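You operate a simulated robot arm through the tools that you are given. There is no shell and no other tool. Be economical: measure what you need, move in short steps, check, and stop when the job is done.

Carry out the task below with a simulated robot arm. There is one attempt and no reset: what you move stays moved.

TASK
Start the filter pump, try both pots and leave the lever on the one with the lower reading.
Fine: shut both vents before starting.
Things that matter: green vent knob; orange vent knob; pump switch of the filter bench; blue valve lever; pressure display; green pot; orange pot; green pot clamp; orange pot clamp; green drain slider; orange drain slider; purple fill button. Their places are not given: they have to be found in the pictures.

It is judged by the outcome, as a careful person would: the job done as asked, and still so three seconds after it is handed in. It fails if anything else is knocked over, pushed out of place, dropped, spilled or broken.

THE ROBOT
A 7-joint arm with a two-finger parallel gripper, fixed in place. Base frame: the origin is at the foot of the arm, x ahead of it, y to its left, z up; the work surface is at about z = 0.86. Lengths are in m, angles in degrees, forces in N, time in s.
With the tool pointing down near the work surface it reaches from about 0.24 to 0.68 m from the base axis. Its first joint turns from -66.0 to 66.0 degrees. Payload 2.4 kg.
Tool frame: the origin (TCP) lies between the finger pads and is the grasp point; the fingertips stand 0.03 m ahead of it; z points along the fingers, y is the line along which they close. The gripper opens to 0.094 m. The fingers are 0.028 m wide and 0.01 m thick; the gripper's body (0.05 by 0.096 m) begins 0.055 m behind the TCP.
Orientation is that of the tool frame in the base frame, as a unit quaternion [x, y, z, w]. With the fingers straight down and closing along the base's y, the tool's x points along the base's -x, its y along +y and its z along -z.

THE INTERFACE
- The arm moves only by the tool move_arm. Its argument "moves" is a list of rows, each a list of 2 entries, a list of its own where there are three numbers: the shift along the tool's x, y, z in units of 200 mm (1.0 is 200 mm), then the turn, a rotation vector about the tool's x, y, z in units of 180 degrees (1.0 is 180 degrees). In form: [[[dx, dy, dz], [wx, wy, wz]], ...]. A call has 1 to 8 rows; each row is the pose to reach, as a shift and turn from the pose commanded when the call began, along the tool's axes at that moment. "gripper" is the opening, from 0 (shut) to 1 (fully open), set as the call begins (left out, the last holds). A call with a number of a shift or a turn outside -1 to 1 is refused whole. A row lasts 0.2 s, in which the tool goes at most 0.05 m and 8.6 degrees; a call with a longer step from one row to the next is refused whole, and so is a gripper value outside its range. A pose out of reach is approached as far as the arm can. The call stops where the force on the tool passes 70 N (or 10 N more than at its start, if that is more) or the arm is blocked; 0.2 s more then pass. The fingers move at their own pace (about 0.153 m/s each) and stop on an object; they squeeze with about 29 N. The grip force told is the motor's: it shows also when the fingers shut on nothing. Time passes only in rows, and 0.2 s behind the last, so rows that repeat a pose let the fingers close. It gives the time, the measured TCP pose, the force on the tool (base axes), the opening and the grip force at its end, in the units of the frame above (readings bear some noise).
- Cameras (640 x 400 px; columns grow to the right, rows downward): "scene" is fixed at [0.0324, 0.4663, 1.4583]; the picture's right is [-0.81, -0.59, 0.00], its down [-0.26, 0.36, -0.90] and it looks along [0.53, -0.72, -0.44] (base axes); focal length 308 px, centre (320, 200). "wrist" rides on the gripper at [-0.037, 0, -0.058] in the tool frame; the picture's right is [0.00, -1.00, 0.00], its down [0.97, 0.00, -0.24] and it looks along [0.24, 0.00, 0.97] (tool axes); focal length 218 px, centre (320, 200).
- camera(camera): a new picture of that camera. No time passes.
- pixel_to_xyz(camera, pixels): for up to 12 pixels [column, row] of the newest picture of that camera ("zoom" is the newest enlarged one), the place [x, y, z] in the base frame of the surface seen there, good to about 0.002 m. No time passes.
- inspect(camera, box): a new picture of the part [left, top, right, bottom] of that camera's present view, enlarged. No time passes.
- close_job(): hands the job in; it is judged then, once.

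Work in short steps. Measure before you move; look again where a grasp or a placing could have gone wrong, and mend it. You have 80 turns and 46 pictures in all, the two below and enlarged ones among them. Open the gripper and draw the arm clear of the work before you hand the job in, unless the task says otherwise; then end with one line.

The tools are called after "Request:" as name(argument=value, ...) on one line, values as JSON. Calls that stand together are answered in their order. move_arm: Moves the arm, as the interface text tells. Its arguments: {"type":"object","properties":{"moves":{"type":"array","items":{"type":"array"}},"gripper":{"type":"number"}},"required":["moves"]} The other tools are called the same way: camera (camera) takes a picture; pixel_to_xyz (camera, pixels) gives the place of the surface under pixels of a picture; inspect (camera, box) takes an enlarged picture of a part of a camera's view; close_job () hands the job in.

At the start:

```text
time_s: 0.0
ee_pos: [0.3541, 0.0471, 1.2913]
tcp_rot: [0.0, 1.0, 0.0, 0.0]
force: [0.0, -0.1, 1.1]
opening: 0.0943
grip_force: 0.1
```

scene: 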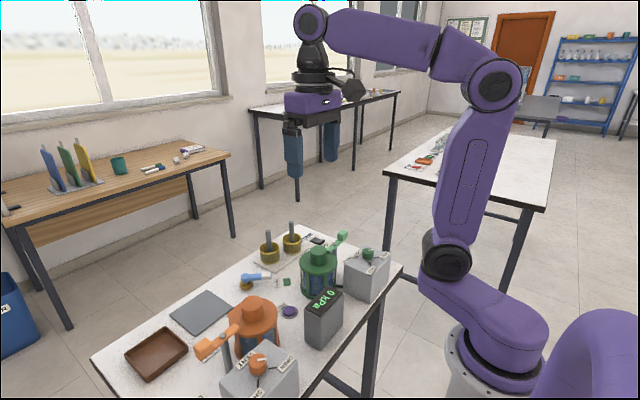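
wrist: 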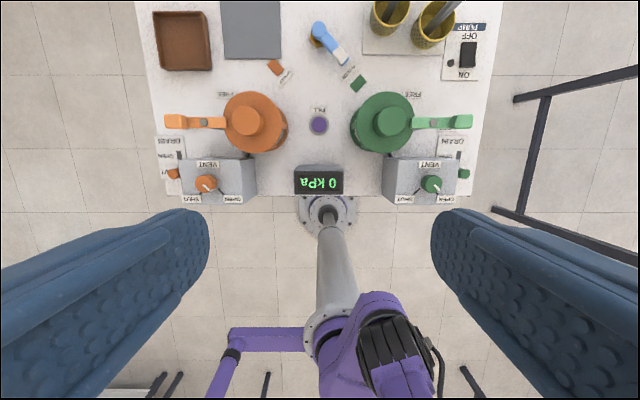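

The wrist view shows the whole bench. I'll enlarge the vent knobs, the lever and the switch.

Request:
inspect(camera="wrist", box=[150, 80, 330, 210])

Request:
inspect(camera="wrist", box=[320, 80, 500, 210])

Request:
inspect(camera="wrist", box=[250, 0, 490, 130])

Request:
inspect(camera="scene", box=[180, 220, 420, 400])

Request:
pixel_to_xyz(camera="wrist", pixels=[[205, 183], [431, 183], [318, 30], [340, 58], [468, 54], [450, 63], [220, 165], [420, 165], [318, 171], [275, 66], [358, 83], [470, 100]])

```text
3.08 times, centred on (240, 145) of wrist
```

zoom: 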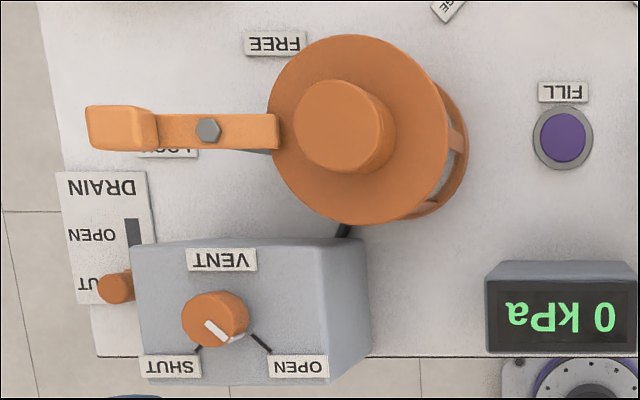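

```text
3.08 times, centred on (410, 145) of wrist
```

zoom: 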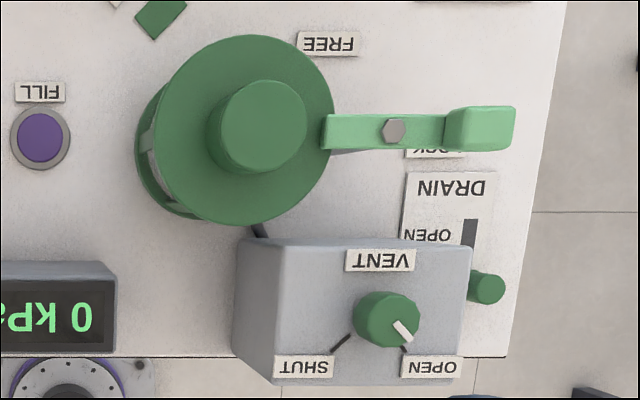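

```text
2.67 times, centred on (370, 65) of wrist
```

zoom: 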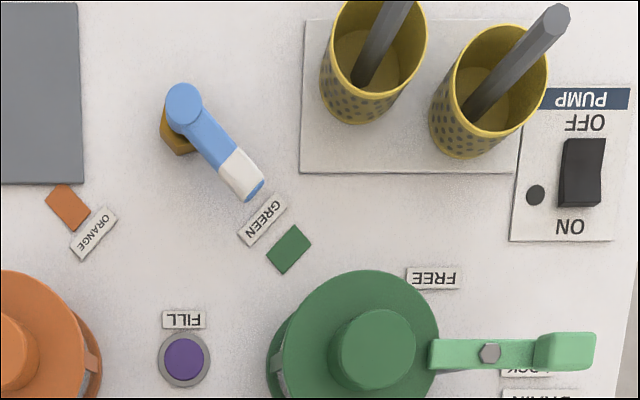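

```text
2.22 times, centred on (300, 310) of scene
```

zoom: 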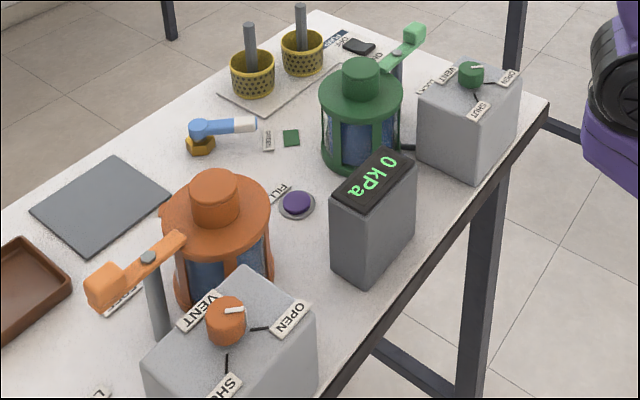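

```text
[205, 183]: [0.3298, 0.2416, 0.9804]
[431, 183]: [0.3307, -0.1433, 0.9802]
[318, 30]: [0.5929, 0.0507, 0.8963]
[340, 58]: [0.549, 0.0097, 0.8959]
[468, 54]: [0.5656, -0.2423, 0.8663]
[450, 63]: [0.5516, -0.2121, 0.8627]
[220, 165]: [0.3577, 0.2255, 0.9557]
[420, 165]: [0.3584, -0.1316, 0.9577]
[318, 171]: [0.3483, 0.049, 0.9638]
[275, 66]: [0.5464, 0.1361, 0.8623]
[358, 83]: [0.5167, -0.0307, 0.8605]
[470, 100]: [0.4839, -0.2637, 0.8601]
```

Both vent pointers sit at OPEN. I'll measure the heights of the pots, clamps and knobs on the way.

Request:
pixel_to_xyz(camera="wrist", pixels=[[244, 121], [178, 121], [208, 121], [394, 122], [458, 122], [430, 122], [468, 47], [468, 63], [468, 174], [172, 174], [318, 124], [436, 30]])

Request:
move_arm(moves=[[[0.03, 0.2, -0.0], [0, 0, 0]], [[0.06, 0.4, 0.0], [0, 0, 0]], [[0.1, 0.6, 0.0], [0, 0, 0]], [[0.12, 0.8, 0.1], [0, 0, 0]], [[0.12, 0.97, 0.25], [0, 0, 0]], [[0.12, 0.97, 0.45], [0, 0, 0]], [[0.12, 0.97, 0.6], [0, 0, 0]]], gripper=0.7)

Request:
camera(camera="wrist")

```text
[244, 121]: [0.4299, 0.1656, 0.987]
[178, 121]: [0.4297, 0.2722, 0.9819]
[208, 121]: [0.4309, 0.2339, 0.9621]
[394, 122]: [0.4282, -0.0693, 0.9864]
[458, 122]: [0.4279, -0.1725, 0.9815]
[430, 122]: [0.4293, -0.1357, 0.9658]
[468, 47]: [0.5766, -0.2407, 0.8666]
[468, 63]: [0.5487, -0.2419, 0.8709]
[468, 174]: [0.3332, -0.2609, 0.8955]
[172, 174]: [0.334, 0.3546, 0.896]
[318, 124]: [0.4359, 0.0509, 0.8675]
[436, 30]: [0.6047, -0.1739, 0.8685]
```

```text
time_s: 1.6
ee_pos: [0.3317, 0.2417, 1.17]
tcp_rot: [0.001, 1.0, 0.0, 0.001]
force: [-0.1, 0.0, 0.7]
opening: 0.0658
grip_force: 0.0
```

```text
39 pictures are left
```

wrist: 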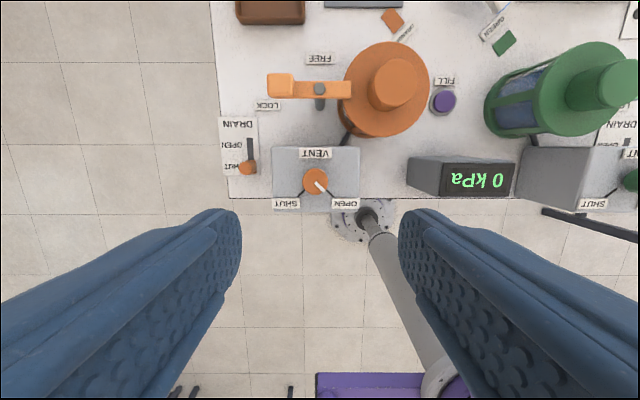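

Request:
inspect(camera="wrist", box=[210, 40, 450, 220])

Request:
pixel_to_xyz(camera="wrist", pixels=[[268, 105], [319, 58], [319, 88], [280, 86], [345, 90], [307, 181], [326, 181], [316, 172], [316, 191], [295, 194], [340, 194], [288, 175]])

```text
2.22 times, centred on (330, 130) of wrist
```

zoom: 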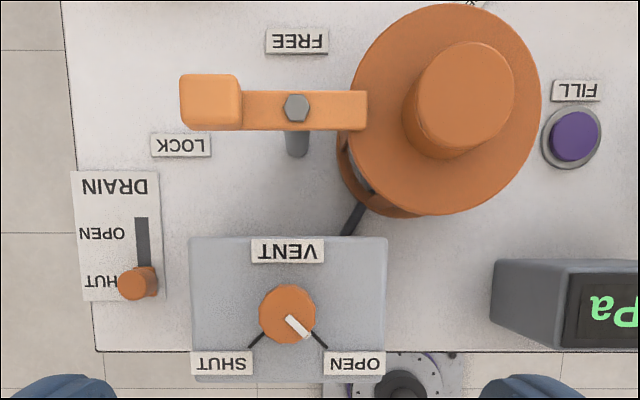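

```text
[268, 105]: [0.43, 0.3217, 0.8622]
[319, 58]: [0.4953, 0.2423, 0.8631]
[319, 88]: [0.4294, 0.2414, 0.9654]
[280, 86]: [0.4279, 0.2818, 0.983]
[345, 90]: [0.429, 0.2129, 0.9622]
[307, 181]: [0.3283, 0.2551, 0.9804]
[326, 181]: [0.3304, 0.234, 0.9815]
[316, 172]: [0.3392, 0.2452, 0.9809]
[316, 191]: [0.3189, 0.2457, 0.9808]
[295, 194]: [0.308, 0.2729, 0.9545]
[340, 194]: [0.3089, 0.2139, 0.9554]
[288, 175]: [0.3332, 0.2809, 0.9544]
```

Clamp and drain on the orange side read LOCK and SHUT. The orange knob centre is about (0.3295, 0.2445) with its top at 0.981. I'll descend with the tool pre-turned -45°.

Request:
move_arm(moves=[[[0.011, 0.014, 0.15], [0, 0, -0.042]], [[0.011, 0.014, 0.3], [0, 0, -0.084]], [[0.011, 0.014, 0.45], [0, 0, -0.126]], [[0.011, 0.014, 0.6], [0, 0, -0.168]], [[0.011, 0.014, 0.72], [0, 0, -0.21]], [[0.011, 0.014, 0.82], [0, 0, -0.25]], [[0.011, 0.014, 0.9], [0, 0, -0.25]]], gripper=0.5)

Request:
camera(camera="wrist")

```text
time_s: 3.2
ee_pos: [0.3286, 0.2444, 0.9916]
tcp_rot: [-0.383, 0.924, 0.0, 0.0]
force: [-0.6, 0.8, 0.8]
opening: 0.047
grip_force: 0.0
```

```text
37 pictures are left
```

wrist: 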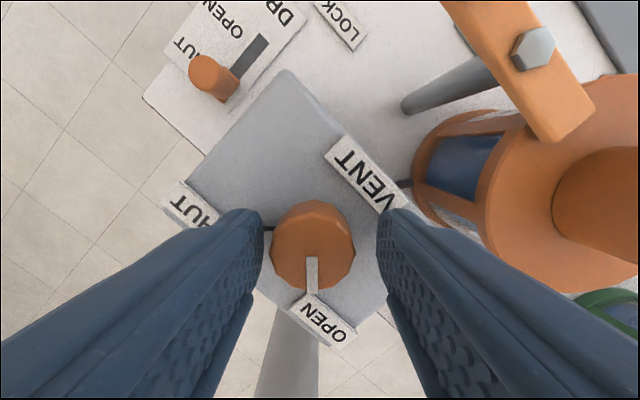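

The knob is between the fingers and its pointer is at OPEN. I'll grip and turn clockwise seen from above.

Request:
move_arm(moves=[[[0, 0, 0], [0, 0, 0]], [[0, 0, 0], [0, 0, 0]], [[0, 0, 0], [0, 0, 0.042]], [[0, 0, 0], [0, 0, 0.084]], [[0, 0, 0], [0, 0, 0.126]], [[0, 0, 0], [0, 0, 0.168]], [[0, 0, 0], [0, 0, 0.21]], [[0, 0, 0], [0, 0, 0.25]]], gripper=0.1)

Request:
move_arm(moves=[[[0, 0, 0], [0, 0, 0.042]], [[0, 0, 0], [0, 0, 0.084]], [[0, 0, 0], [0, 0, 0.126]], [[0, 0, 0], [0, 0, 0.168]], [[0, 0, 0], [0, 0, 0.21]], [[0, 0, 0], [0, 0, 0.25]]])

Request:
camera(camera="wrist")

```text
time_s: 5.0
ee_pos: [0.3277, 0.2473, 0.9912]
tcp_rot: [0.0, 1.0, 0.002, 0.0]
force: [-16.4, 26.8, -6.3]
opening: 0.0299
grip_force: 45.4
```

```text
time_s: 6.4
ee_pos: [0.3281, 0.247, 0.9912]
tcp_rot: [0.383, 0.924, 0.0, 0.0]
force: [-5.7, 30.0, -11.2]
opening: 0.0297
grip_force: 45.2
```

```text
36 pictures are left
```

wrist: 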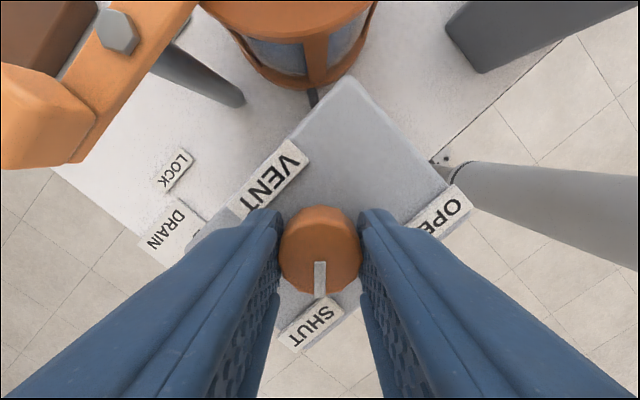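

The pointer is at SHUT. I'll release, lift clear and start the crossing to the green knob while turning back.

Request:
move_arm(moves=[[[0, 0, 0], [0, 0, 0]], [[0, 0, 0], [0, 0, 0]], [[0, 0, -0.2], [0, 0, 0]], [[0, 0, -0.4], [0, 0, -0.04]], [[0, 0, -0.6], [0, 0, -0.08]], [[0, 0, -0.7], [0, 0, -0.125]], [[0, 0, -0.7], [0, 0, -0.17]], [[0, 0, -0.7], [0, 0, -0.21]]], gripper=0.5)

Request:
move_arm(moves=[[[0, 0, 0], [0, 0, -0.04]]])

Request:
move_arm(moves=[[[0, -0.24, 0], [0, 0, -0.0]], [[0, -0.48, 0], [0, 0, 0]], [[0, -0.72, 0], [0, 0, 0]], [[0, -0.96, 0], [0, 0, 0]]])

Request:
move_arm(moves=[[[0, -0.24, 0], [0, 0, -0.0]], [[0, -0.48, 0], [0, 0, 0]], [[0, -0.72, 0], [0, 0, 0]], [[0, -0.96, 0], [0, 0, 0]]])

Request:
camera(camera="wrist")

Request:
camera(camera="scene")

```text
time_s: 8.2
ee_pos: [0.328, 0.246, 1.1321]
tcp_rot: [0.061, 0.998, 0.0, 0.0]
force: [0.3, 0.4, -0.9]
opening: 0.047
grip_force: 0.0
```

```text
time_s: 8.6
ee_pos: [0.3293, 0.2448, 1.1314]
tcp_rot: [-0.001, 1.0, 0.0, 0.0]
force: [-0.3, 0.4, -0.1]
opening: 0.0469
grip_force: 0.0
```

```text
time_s: 9.6
ee_pos: [0.3282, 0.0519, 1.1316]
tcp_rot: [-0.001, 1.0, 0.0, 0.0]
force: [0.2, -0.3, -0.4]
opening: 0.0468
grip_force: 0.1
```

```text
time_s: 10.6
ee_pos: [0.3291, -0.1391, 1.132]
tcp_rot: [0.0, 1.0, 0.0, 0.0]
force: [0.2, 0.1, 0.3]
opening: 0.0469
grip_force: 0.0
```

```text
35 pictures are left
```

wrist: 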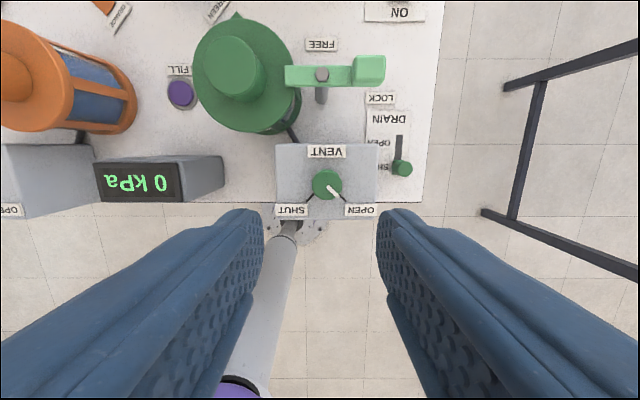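

```text
34 pictures are left
```

scene: 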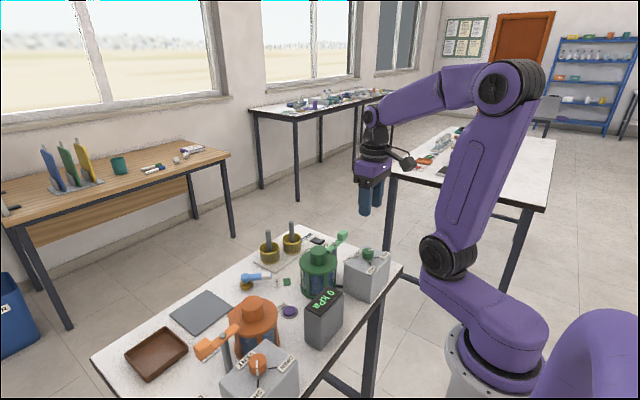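

Request:
inspect(camera="wrist", box=[260, 20, 450, 230])

Request:
inspect(camera="scene", box=[190, 320, 310, 400])

Request:
pixel_to_xyz(camera="wrist", pixels=[[314, 185], [340, 185], [327, 172], [327, 197], [327, 185], [293, 180]])

```text
1.90 times, centred on (355, 125) of wrist
```

zoom: 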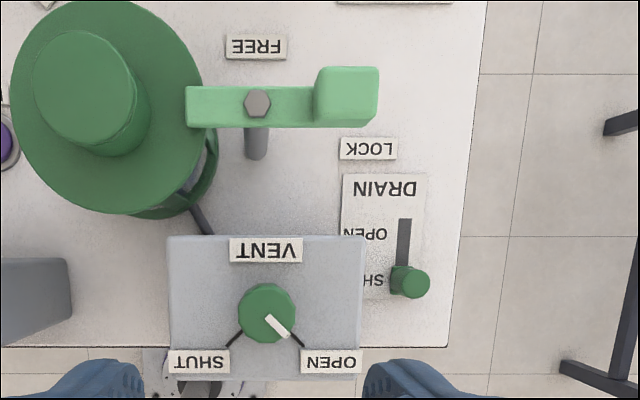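

```text
5.00 times, centred on (250, 360) of scene
```

zoom: 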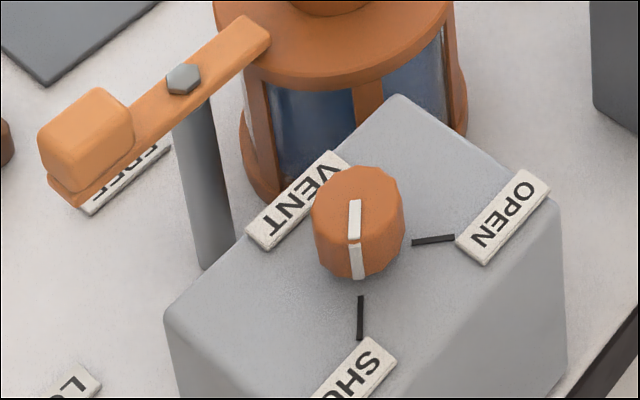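

```text
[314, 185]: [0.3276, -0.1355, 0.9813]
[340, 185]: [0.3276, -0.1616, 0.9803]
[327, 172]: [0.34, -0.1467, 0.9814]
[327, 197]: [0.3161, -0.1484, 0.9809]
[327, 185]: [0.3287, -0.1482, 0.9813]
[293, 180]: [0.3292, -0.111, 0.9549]
```

Orange vent is SHUT, and the green clamp and drain are fine. The green knob centre is at (0.328, -0.148), so I'll descend on it the same way.

Request:
move_arm(moves=[[[0.005, -0.044, 0.1], [0, 0, -0.042]], [[0.005, -0.044, 0.2], [0, 0, -0.084]], [[0.005, -0.044, 0.3], [0, 0, -0.126]], [[0.005, -0.044, 0.4], [0, 0, -0.168]], [[0.005, -0.044, 0.5], [0, 0, -0.21]], [[0.005, -0.044, 0.6], [0, 0, -0.25]], [[0.005, -0.044, 0.7], [0, 0, -0.25]]])

Request:
move_arm(moves=[[[0, 0, 0], [0, 0, 0]], [[0, 0, 0], [0, 0, 0]], [[0, 0, 0], [0, 0, 0.042]], [[0, 0, 0], [0, 0, 0.084]], [[0, 0, 0], [0, 0, 0.126]], [[0, 0, 0], [0, 0, 0.168]], [[0, 0, 0], [0, 0, 0.21]], [[0, 0, 0], [0, 0, 0.25]]], gripper=0.1)

Request:
move_arm(moves=[[[0, 0, 0], [0, 0, 0.042]], [[0, 0, 0], [0, 0, 0.084]], [[0, 0, 0], [0, 0, 0.126]], [[0, 0, 0], [0, 0, 0.168]], [[0, 0, 0], [0, 0, 0.21]], [[0, 0, 0], [0, 0, 0.25]]])

Request:
camera(camera="wrist")

```text
time_s: 12.2
ee_pos: [0.3265, -0.1478, 0.991]
tcp_rot: [-0.383, 0.924, -0.001, -0.001]
force: [-0.2, 0.0, 0.8]
opening: 0.0469
grip_force: 0.1
```

```text
time_s: 14.0
ee_pos: [0.3278, -0.1474, 0.9914]
tcp_rot: [0.0, 1.0, 0.0, -0.002]
force: [-4.7, 15.2, -8.2]
opening: 0.0293
grip_force: 44.8
```

```text
time_s: 15.4
ee_pos: [0.3273, -0.1466, 0.9894]
tcp_rot: [0.381, 0.924, 0.001, -0.002]
force: [-4.0, 30.9, 8.1]
opening: 0.0293
grip_force: 45.0
```

```text
31 pictures are left
```

wrist: 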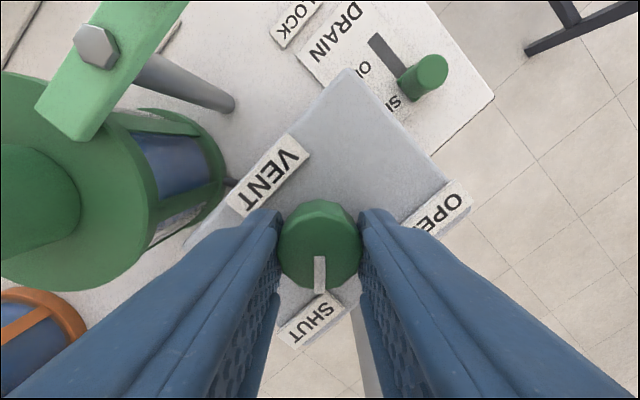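

Green is SHUT. I'll release, lift and square up, then look at the pump switch.

Request:
move_arm(moves=[[[0, 0, 0], [0, 0, 0]], [[0, 0, 0], [0, 0, 0]], [[0, 0, -0.2], [0, 0, 0]], [[0, 0, -0.4], [0, 0, -0.04]], [[0, 0, -0.6], [0, 0, -0.08]], [[0, 0, -0.7], [0, 0, -0.125]], [[0, 0, -0.7], [0, 0, -0.17]], [[0, 0, -0.7], [0, 0, -0.21]]], gripper=0.5)

Request:
move_arm(moves=[[[0, 0, 0], [0, 0, -0.04]]], gripper=0)

Request:
move_arm(moves=[[[-0.2, -0.1, 0], [0, 0, 0]], [[-0.4, -0.2, 0], [0, 0, 0]], [[-0.6, -0.3, 0], [0, 0, 0]], [[-0.75, -0.45, 0], [0, 0, 0]]])

Request:
camera(camera="wrist")

Request:
inspect(camera="scene", box=[220, 210, 400, 310])

```text
time_s: 17.2
ee_pos: [0.3275, -0.1487, 1.131]
tcp_rot: [0.061, 0.998, 0.001, -0.001]
force: [0.3, 0.7, -0.4]
opening: 0.0471
grip_force: 0.1
```

```text
time_s: 17.6
ee_pos: [0.3289, -0.1476, 1.1302]
tcp_rot: [-0.001, 1.0, 0.001, -0.001]
force: [-0.5, 0.4, 0.4]
opening: 0.0002
grip_force: 29.0
```

```text
time_s: 18.6
ee_pos: [0.4776, -0.2386, 1.1318]
tcp_rot: [-0.001, 1.0, 0.001, 0.001]
force: [0.1, 0.5, -0.2]
opening: 0.0001
grip_force: 29.3
```

```text
30 pictures are left
```

wrist: 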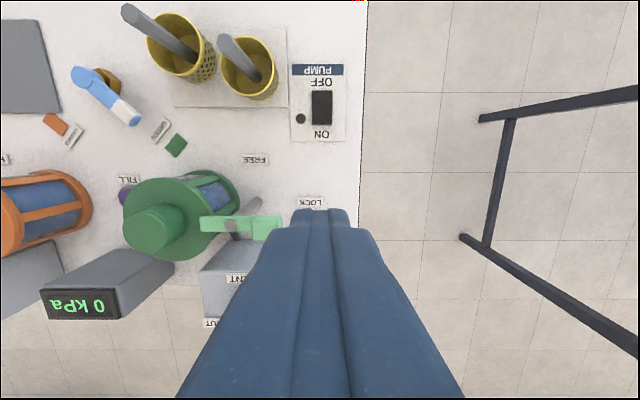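

```text
3.56 times, centred on (310, 260) of scene
```

zoom: 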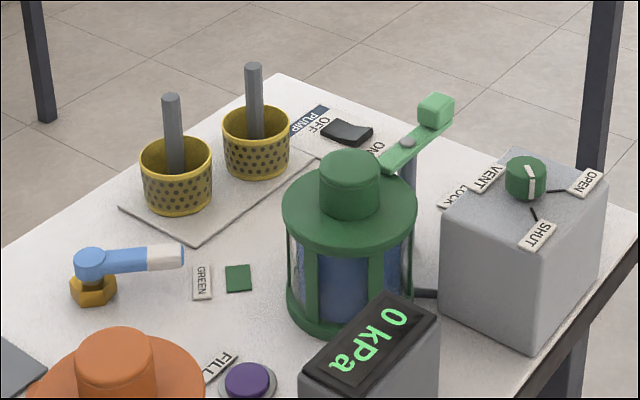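

Request:
inspect(camera="wrist", box=[270, 50, 370, 150])

Request:
pixel_to_xyz(camera="wrist", pixels=[[322, 94], [322, 100], [322, 107], [322, 113], [322, 120], [313, 107], [331, 107], [259, 76], [272, 62], [275, 85], [225, 42], [258, 221]])

```text
4.00 times, centred on (320, 100) of wrist
```

zoom: 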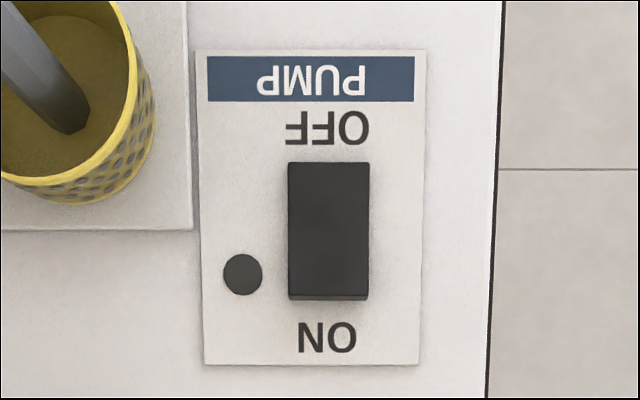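

```text
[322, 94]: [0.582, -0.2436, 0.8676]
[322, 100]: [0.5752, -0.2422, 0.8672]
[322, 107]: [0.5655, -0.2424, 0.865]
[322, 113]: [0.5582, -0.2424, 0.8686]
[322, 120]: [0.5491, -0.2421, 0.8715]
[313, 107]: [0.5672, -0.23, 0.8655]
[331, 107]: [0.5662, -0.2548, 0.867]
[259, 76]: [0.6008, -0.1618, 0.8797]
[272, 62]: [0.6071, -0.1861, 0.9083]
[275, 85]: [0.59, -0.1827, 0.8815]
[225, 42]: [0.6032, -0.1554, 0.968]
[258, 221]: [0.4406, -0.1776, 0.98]
```

The switch's raised ON end is near (0.549, -0.2425, 0.8715). I'll hover above it and then press with closed fingers.

Request:
move_arm(moves=[[[-0.18, -0.022, 0.1], [0, 0, 0]], [[-0.355, -0.022, 0.2], [0, 0, 0]], [[-0.355, -0.022, 0.4], [0, 0, 0]], [[-0.355, -0.022, 0.6], [0, 0, 0]], [[-0.355, -0.022, 0.8], [0, 0, 0]], [[-0.355, -0.022, 0.95], [0, 0, 0]]])

Request:
camera(camera="wrist")

```text
time_s: 20.0
ee_pos: [0.549, -0.2413, 0.9401]
tcp_rot: [0.0, 1.0, 0.0, 0.0]
force: [-0.2, 0.0, 0.0]
opening: 0.0
grip_force: 28.6
```

```text
27 pictures are left
```

wrist: 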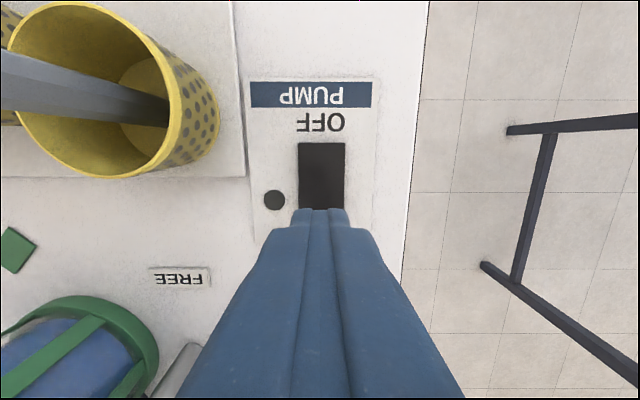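

Aligned over the ON end; now pressing down in small steps and coming back up.

Request:
move_arm(moves=[[[0, 0, 0.1], [0, 0, 0]], [[0, 0, 0.17], [0, 0, 0]], [[0, 0, 0.2], [0, 0, 0]], [[0, 0, 0.22], [0, 0, 0]], [[0, 0, 0.235], [0, 0, 0]]])

Request:
move_arm(moves=[[[0, 0, -0.15], [0, 0, 0]], [[0, 0, -0.35], [0, 0, 0]], [[0, 0, -0.55], [0, 0, 0]]])

Request:
camera(camera="wrist")

Request:
inspect(camera="scene", box=[220, 210, 400, 350])

```text
time_s: 21.3
ee_pos: [0.5492, -0.2423, 0.8992]
tcp_rot: [0.0, 1.0, -0.001, 0.001]
force: [-6.9, 2.3, 14.1]
opening: 0.0
grip_force: 29.1
stopped in row 5: the force on the tool passed its limit (the readings are from after the stop); the commanded pose is now the measured one
```

```text
time_s: 22.1
ee_pos: [0.5503, -0.2431, 1.0099]
tcp_rot: [0.0, 1.0, 0.0, 0.001]
force: [-0.1, 0.0, 0.1]
opening: 0.0
grip_force: 29.2
```

```text
26 pictures are left
```

wrist: 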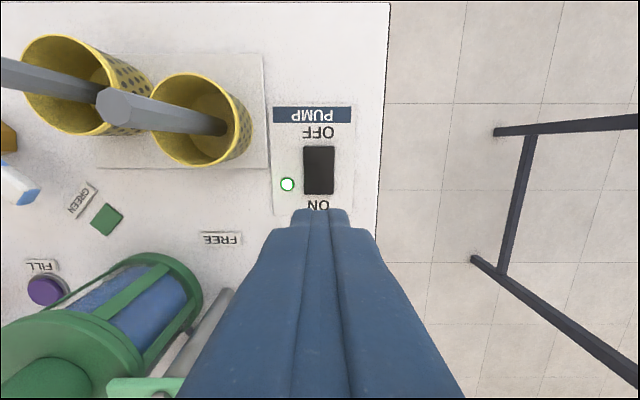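

```text
2.86 times, centred on (310, 280) of scene
```

zoom: 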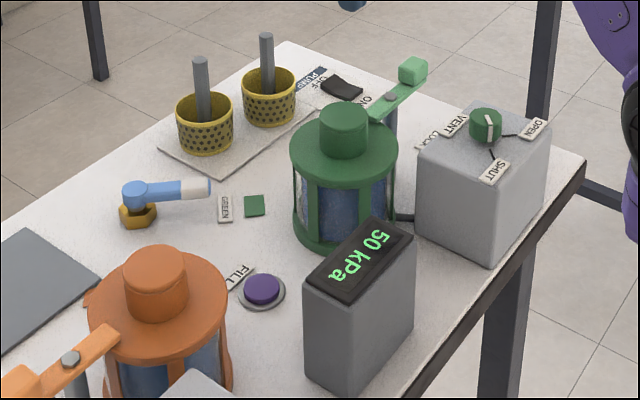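

The pump lamp is on and the display reads 50 kPa with the lever on green. I'll rise and move over the lever for a look.

Request:
move_arm(moves=[[[0, 0, -0.2], [0, 0, 0]], [[0, 0, -0.4], [0, 0, 0]], [[0.08, 0.2, -0.6], [0, 0, 0]], [[0.16, 0.4, -0.6], [0, 0, 0]], [[0.24, 0.6, -0.6], [0, 0, 0]], [[0.32, 0.8, -0.6], [0, 0, 0]], [[0.34, 1.0, -0.6], [0, 0, 0]]])

Request:
move_arm(moves=[[[0, 0.2, 0], [0, 0, 0]], [[0, 0.45, 0], [0, 0, 0]]])

Request:
camera(camera="wrist")

Request:
inspect(camera="scene", box=[220, 230, 400, 370])

```text
refused: row 3 steps farther than a row can; nothing moved
```

```text
time_s: 22.7
ee_pos: [0.5494, -0.1527, 1.0097]
tcp_rot: [0.0, 1.0, -0.001, 0.001]
force: [0.4, -1.2, -0.3]
opening: 0.0
grip_force: 28.6
```

```text
24 pictures are left
```

wrist: 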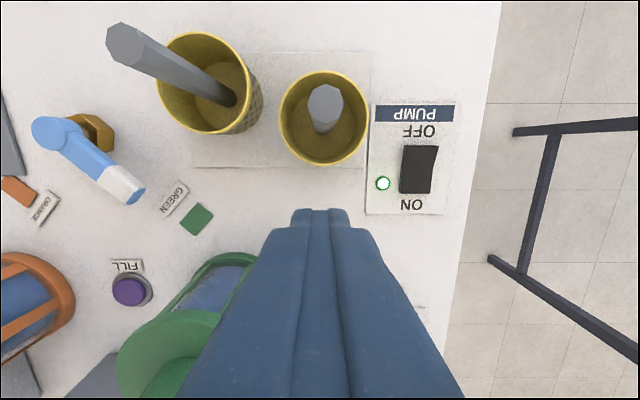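

```text
2.86 times, centred on (310, 300) of scene
```

zoom: 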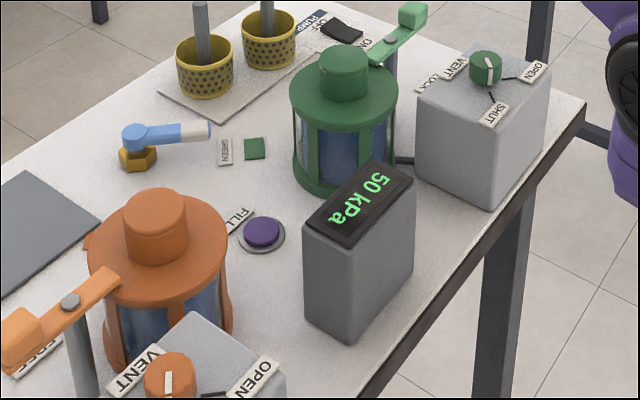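

One call was refused and the next ran from lower than I planned, but it stayed clear: tips at 0.98, and nothing moved in the picture. Green holds at 50 kPa, so I'll rise first and then go across.

Request:
move_arm(moves=[[[0, 0, -0.2], [0, 0, 0]], [[0, 0, -0.4], [0, 0, 0]], [[0.05, 0.2, -0.45], [0, 0, 0]], [[0.12, 0.4, -0.45], [0, 0, 0]], [[0.2, 0.6, -0.45], [0, 0, 0]], [[0.25, 0.8, -0.45], [0, 0, 0]], [[0.25, 0.95, -0.45], [0, 0, 0]]])

Request:
camera(camera="wrist")

```text
time_s: 24.3
ee_pos: [0.4995, 0.0366, 1.099]
tcp_rot: [0.0, 1.0, 0.001, 0.001]
force: [-0.2, 0.6, 0.4]
opening: 0.0
grip_force: 29.0
```

```text
22 pictures are left
```

wrist: 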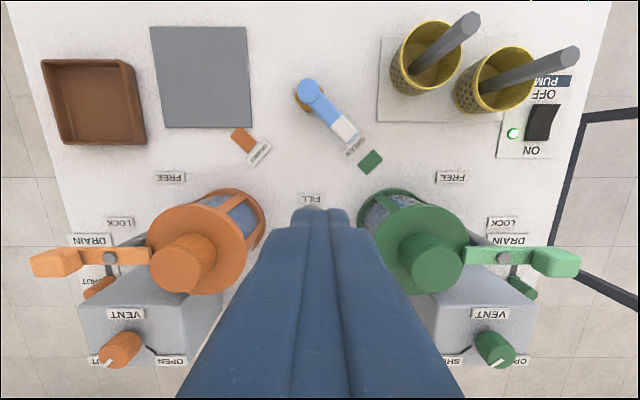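

Request:
inspect(camera="wrist", box=[220, 70, 400, 190])

Request:
pixel_to_xyz(camera="wrist", pixels=[[309, 90], [302, 108], [328, 112], [344, 129], [350, 126], [338, 133], [370, 162], [243, 140], [356, 146], [259, 152]])

```text
3.33 times, centred on (310, 130) of wrist
```

zoom: 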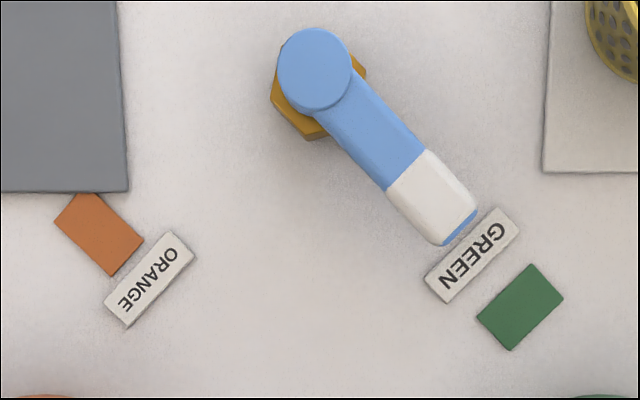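

```text
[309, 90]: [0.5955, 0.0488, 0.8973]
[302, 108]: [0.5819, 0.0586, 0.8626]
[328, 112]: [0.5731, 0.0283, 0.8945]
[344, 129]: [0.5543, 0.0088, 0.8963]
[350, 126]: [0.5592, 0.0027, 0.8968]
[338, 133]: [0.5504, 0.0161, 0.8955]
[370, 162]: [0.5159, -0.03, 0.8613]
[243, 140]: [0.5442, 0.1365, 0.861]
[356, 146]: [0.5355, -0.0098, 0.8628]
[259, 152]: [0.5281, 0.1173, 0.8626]
```

Pivot at (0.594, 0.049), lever 45° toward green. I'll straddle it at radius 0.052, first stopping a little above.

Request:
pixel_to_xyz(camera="wrist", pixels=[[470, 22], [395, 80], [568, 60]])

Request:
move_arm(moves=[[[-0.1, -0.04, 0.1], [0, 0, -0.042]], [[-0.2, -0.08, 0.2], [0, 0, -0.084]], [[-0.2885, -0.122, 0.3], [0, 0, -0.126]], [[-0.2885, -0.122, 0.4], [0, 0, -0.168]], [[-0.2885, -0.122, 0.5], [0, 0, -0.21]], [[-0.2885, -0.122, 0.6], [0, 0, -0.25]], [[-0.2885, -0.122, 0.75], [0, 0, -0.25]]], gripper=0.5)

Request:
camera(camera="wrist")

```text
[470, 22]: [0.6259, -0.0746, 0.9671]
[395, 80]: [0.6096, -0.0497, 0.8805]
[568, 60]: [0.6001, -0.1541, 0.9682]
```

```text
time_s: 25.9
ee_pos: [0.5573, 0.0127, 0.949]
tcp_rot: [-0.384, 0.923, -0.001, 0.001]
force: [-1.0, -0.5, -0.3]
opening: 0.0469
grip_force: 0.0
```

```text
20 pictures are left
```

wrist: 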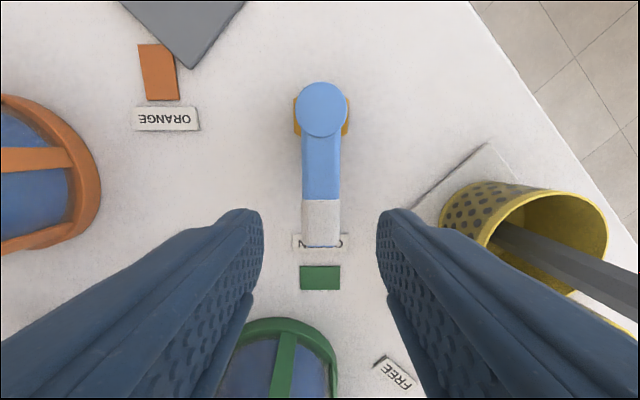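

Lever centred between the fingers; descend and close.

Request:
move_arm(moves=[[[0, 0, 0.11], [0, 0, 0]], [[0, 0, 0.215], [0, 0, 0]], [[0, 0, 0.215], [0, 0, 0]]])

Request:
move_arm(moves=[[[0, 0, 0], [0, 0, 0]], [[0, 0, 0], [0, 0, 0]]], gripper=0.15)

```text
time_s: 26.7
ee_pos: [0.5571, 0.0121, 0.9059]
tcp_rot: [-0.383, 0.924, 0.0, 0.001]
force: [-0.2, 0.8, 0.6]
opening: 0.047
grip_force: 0.0
```

```text
time_s: 27.3
ee_pos: [0.5577, 0.0125, 0.906]
tcp_rot: [-0.383, 0.924, -0.001, 0.001]
force: [2.5, -1.5, -3.3]
opening: 0.0194
grip_force: 45.0
```

The fingers hold the lever at a 19 mm opening. I'll swing it 90° along its arc toward orange, in two halves.

Request:
move_arm(moves=[[[-0.0022, 0.0339, 0], [0, 0, 0.0417]], [[-0.0089, 0.0673, 0], [0, 0, 0.0833]], [[-0.0198, 0.0995, 0], [0, 0, 0.125]], [[-0.0348, 0.13, 0], [0, 0, 0.1667]], [[-0.0537, 0.1583, 0], [0, 0, 0.2083]], [[-0.0762, 0.1838, 0], [0, 0, 0.25]]])

```text
time_s: 28.7
ee_pos: [0.542, 0.0498, 0.9066]
tcp_rot: [0.001, 1.0, 0.0, 0.0]
force: [-5.0, -1.6, -5.2]
opening: 0.0195
grip_force: 45.1
```

Forces are low, so I'll do the second half.

Request:
move_arm(moves=[[[-0.0022, 0.0339, 0], [0, 0, 0.0417]], [[-0.0089, 0.0673, 0], [0, 0, 0.0833]], [[-0.0198, 0.0995, 0], [0, 0, 0.125]], [[-0.0348, 0.13, 0], [0, 0, 0.1667]], [[-0.0537, 0.1583, 0], [0, 0, 0.2083]], [[-0.0762, 0.1838, 0], [0, 0, 0.25]]])

Request:
inspect(camera="scene", box=[200, 230, 380, 370])

Request:
camera(camera="wrist")

```text
time_s: 30.1
ee_pos: [0.5573, 0.0884, 0.9059]
tcp_rot: [0.382, 0.924, 0.0, 0.0]
force: [-2.3, 6.4, -4.8]
opening: 0.0199
grip_force: 44.9
```

```text
2.86 times, centred on (290, 300) of scene
```

zoom: 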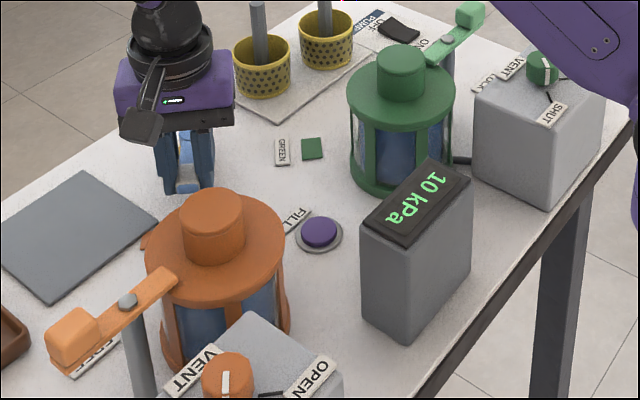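

```text
18 pictures are left
```

wrist: 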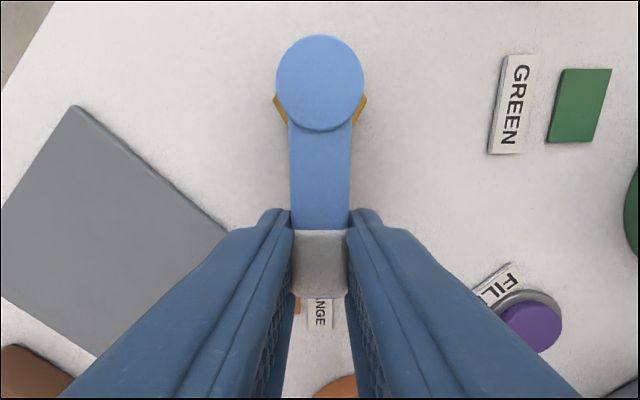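

The display reads 10 kPa but may still be climbing. I'll release and let it settle, then read again.

Request:
move_arm(moves=[[[0, 0, 0], [0, 0, 0]], [[0, 0, 0], [0, 0, 0]], [[0, 0, -0.2], [0, 0, 0]], [[0, 0, -0.4], [0, 0, 0]], [[0, 0, -0.6], [0, 0, 0]], [[0, 0, -0.8], [0, 0, 0]], [[0, 0, -1.0], [0, 0, 0]]], gripper=0.5)

Request:
inspect(camera="scene", box=[200, 230, 380, 370])

Request:
move_arm(moves=[[[0, 0, 0], [0, 0, 0]], [[0, 0, 0], [0, 0, 0]], [[0, 0, 0], [0, 0, 0]], [[0, 0, 0], [0, 0, 0]], [[0, 0, 0], [0, 0, 0]], [[0, 0, 0], [0, 0, 0]], [[0, 0, 0], [0, 0, 0]], [[0, 0, 0], [0, 0, 0]]])

Request:
move_arm(moves=[[[0, 0, 0], [0, 0, 0]], [[0, 0, 0], [0, 0, 0]], [[0, 0, 0], [0, 0, 0]], [[0, 0, 0], [0, 0, 0]], [[0, 0, 0], [0, 0, 0]], [[0, 0, 0], [0, 0, 0]], [[0, 0, 0], [0, 0, 0]], [[0, 0, 0], [0, 0, 0]]])

Request:
inspect(camera="scene", box=[200, 230, 380, 370])

Request:
camera(camera="wrist")

```text
time_s: 31.7
ee_pos: [0.5564, 0.0878, 1.1069]
tcp_rot: [0.382, 0.924, 0.0, 0.001]
force: [0.1, -0.7, 0.1]
opening: 0.047
grip_force: 0.1
```

```text
2.86 times, centred on (290, 300) of scene
```

zoom: 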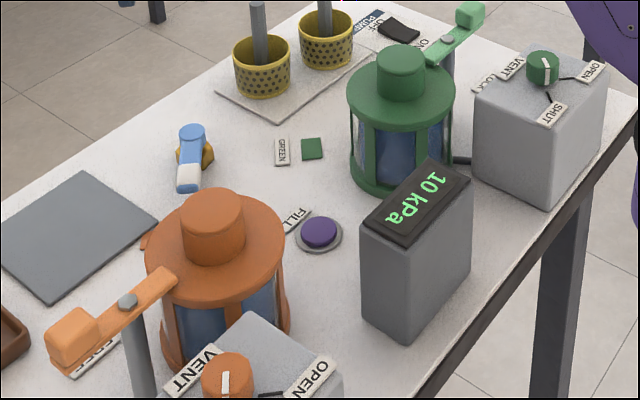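

```text
time_s: 33.5
ee_pos: [0.5569, 0.0869, 1.1069]
tcp_rot: [0.383, 0.924, 0.0, 0.0]
force: [-0.3, -0.2, 0.2]
opening: 0.047
grip_force: 0.1
```

```text
time_s: 35.3
ee_pos: [0.5558, 0.0867, 1.1061]
tcp_rot: [0.383, 0.924, 0.0, 0.001]
force: [0.0, 0.0, 0.1]
opening: 0.047
grip_force: 0.1
```

```text
2.86 times, centred on (290, 300) of scene
```

zoom: 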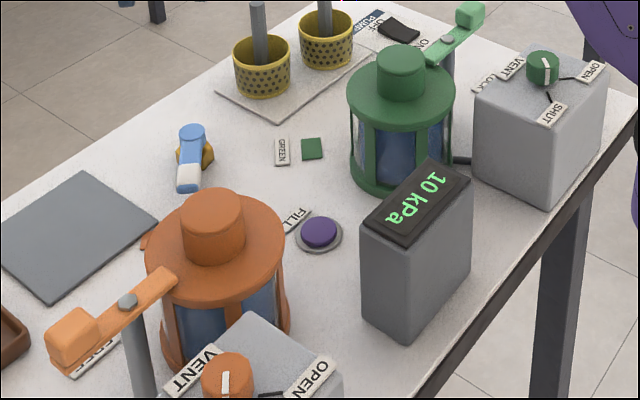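

```text
15 pictures are left
```

wrist: 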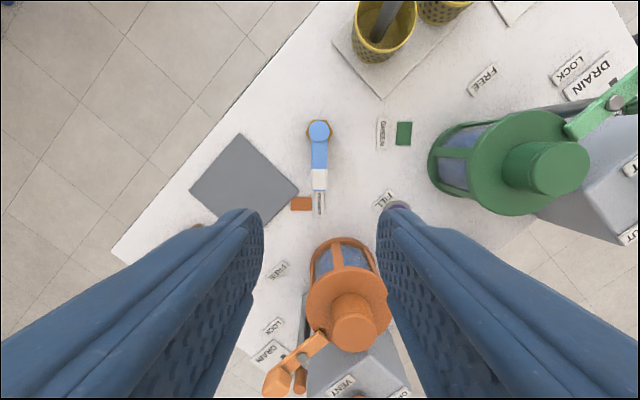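

Orange is steady at 10 kPa, below green's 50, and the lever is on orange. One last check of the green vent and the rest of the bench.

Request:
inspect(camera="scene", box=[330, 230, 400, 290])

Request:
move_arm(moves=[[[0.1, 0, -0.2], [0, 0, -0.042]], [[0.2, 0, -0.4], [0, 0, -0.084]], [[0.3, 0, -0.55], [0, 0, -0.126]], [[0.4, -0.1, -0.7], [0, 0, -0.168]], [[0.5, -0.2, -0.8], [0, 0, -0.21]], [[0.6, -0.35, -0.9], [0, 0, -0.25]]], gripper=1)

Request:
camera(camera="wrist")

```text
6.67 times, centred on (365, 260) of scene
```

zoom: 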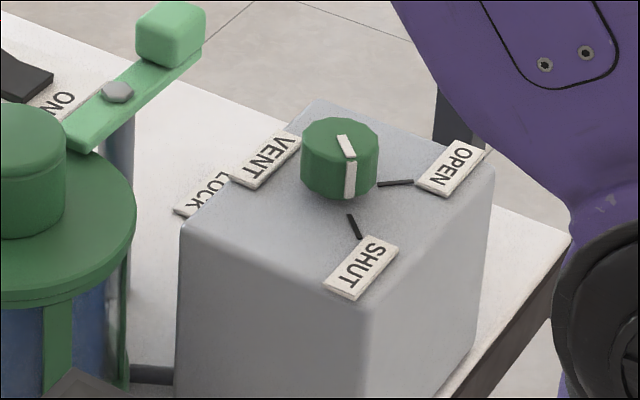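

```text
time_s: 36.7
ee_pos: [0.4203, 0.1225, 1.2858]
tcp_rot: [-0.002, 1.0, 0.0, 0.001]
force: [0.1, 0.0, 0.4]
opening: 0.0945
grip_force: 0.1
```

```text
13 pictures are left
```

wrist: 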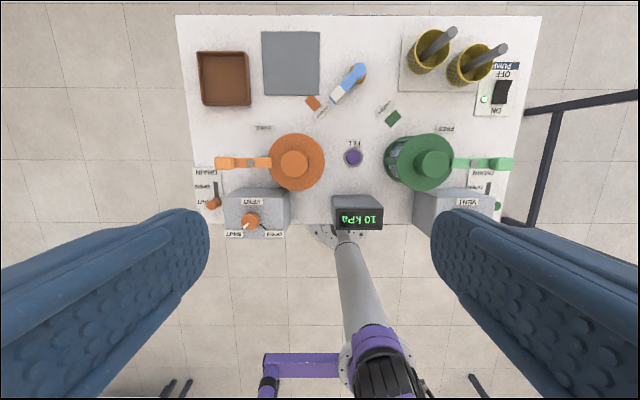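

Both vents are shut, the pump is on, the lever is on orange at 10 kPa, and the arm is clear.

Request:
close_job()

```text
The job is handed in.
```

I shut both vents, started the pump and tried both pots: green read 50 kPa and orange 10 kPa, so the lever is left on orange.
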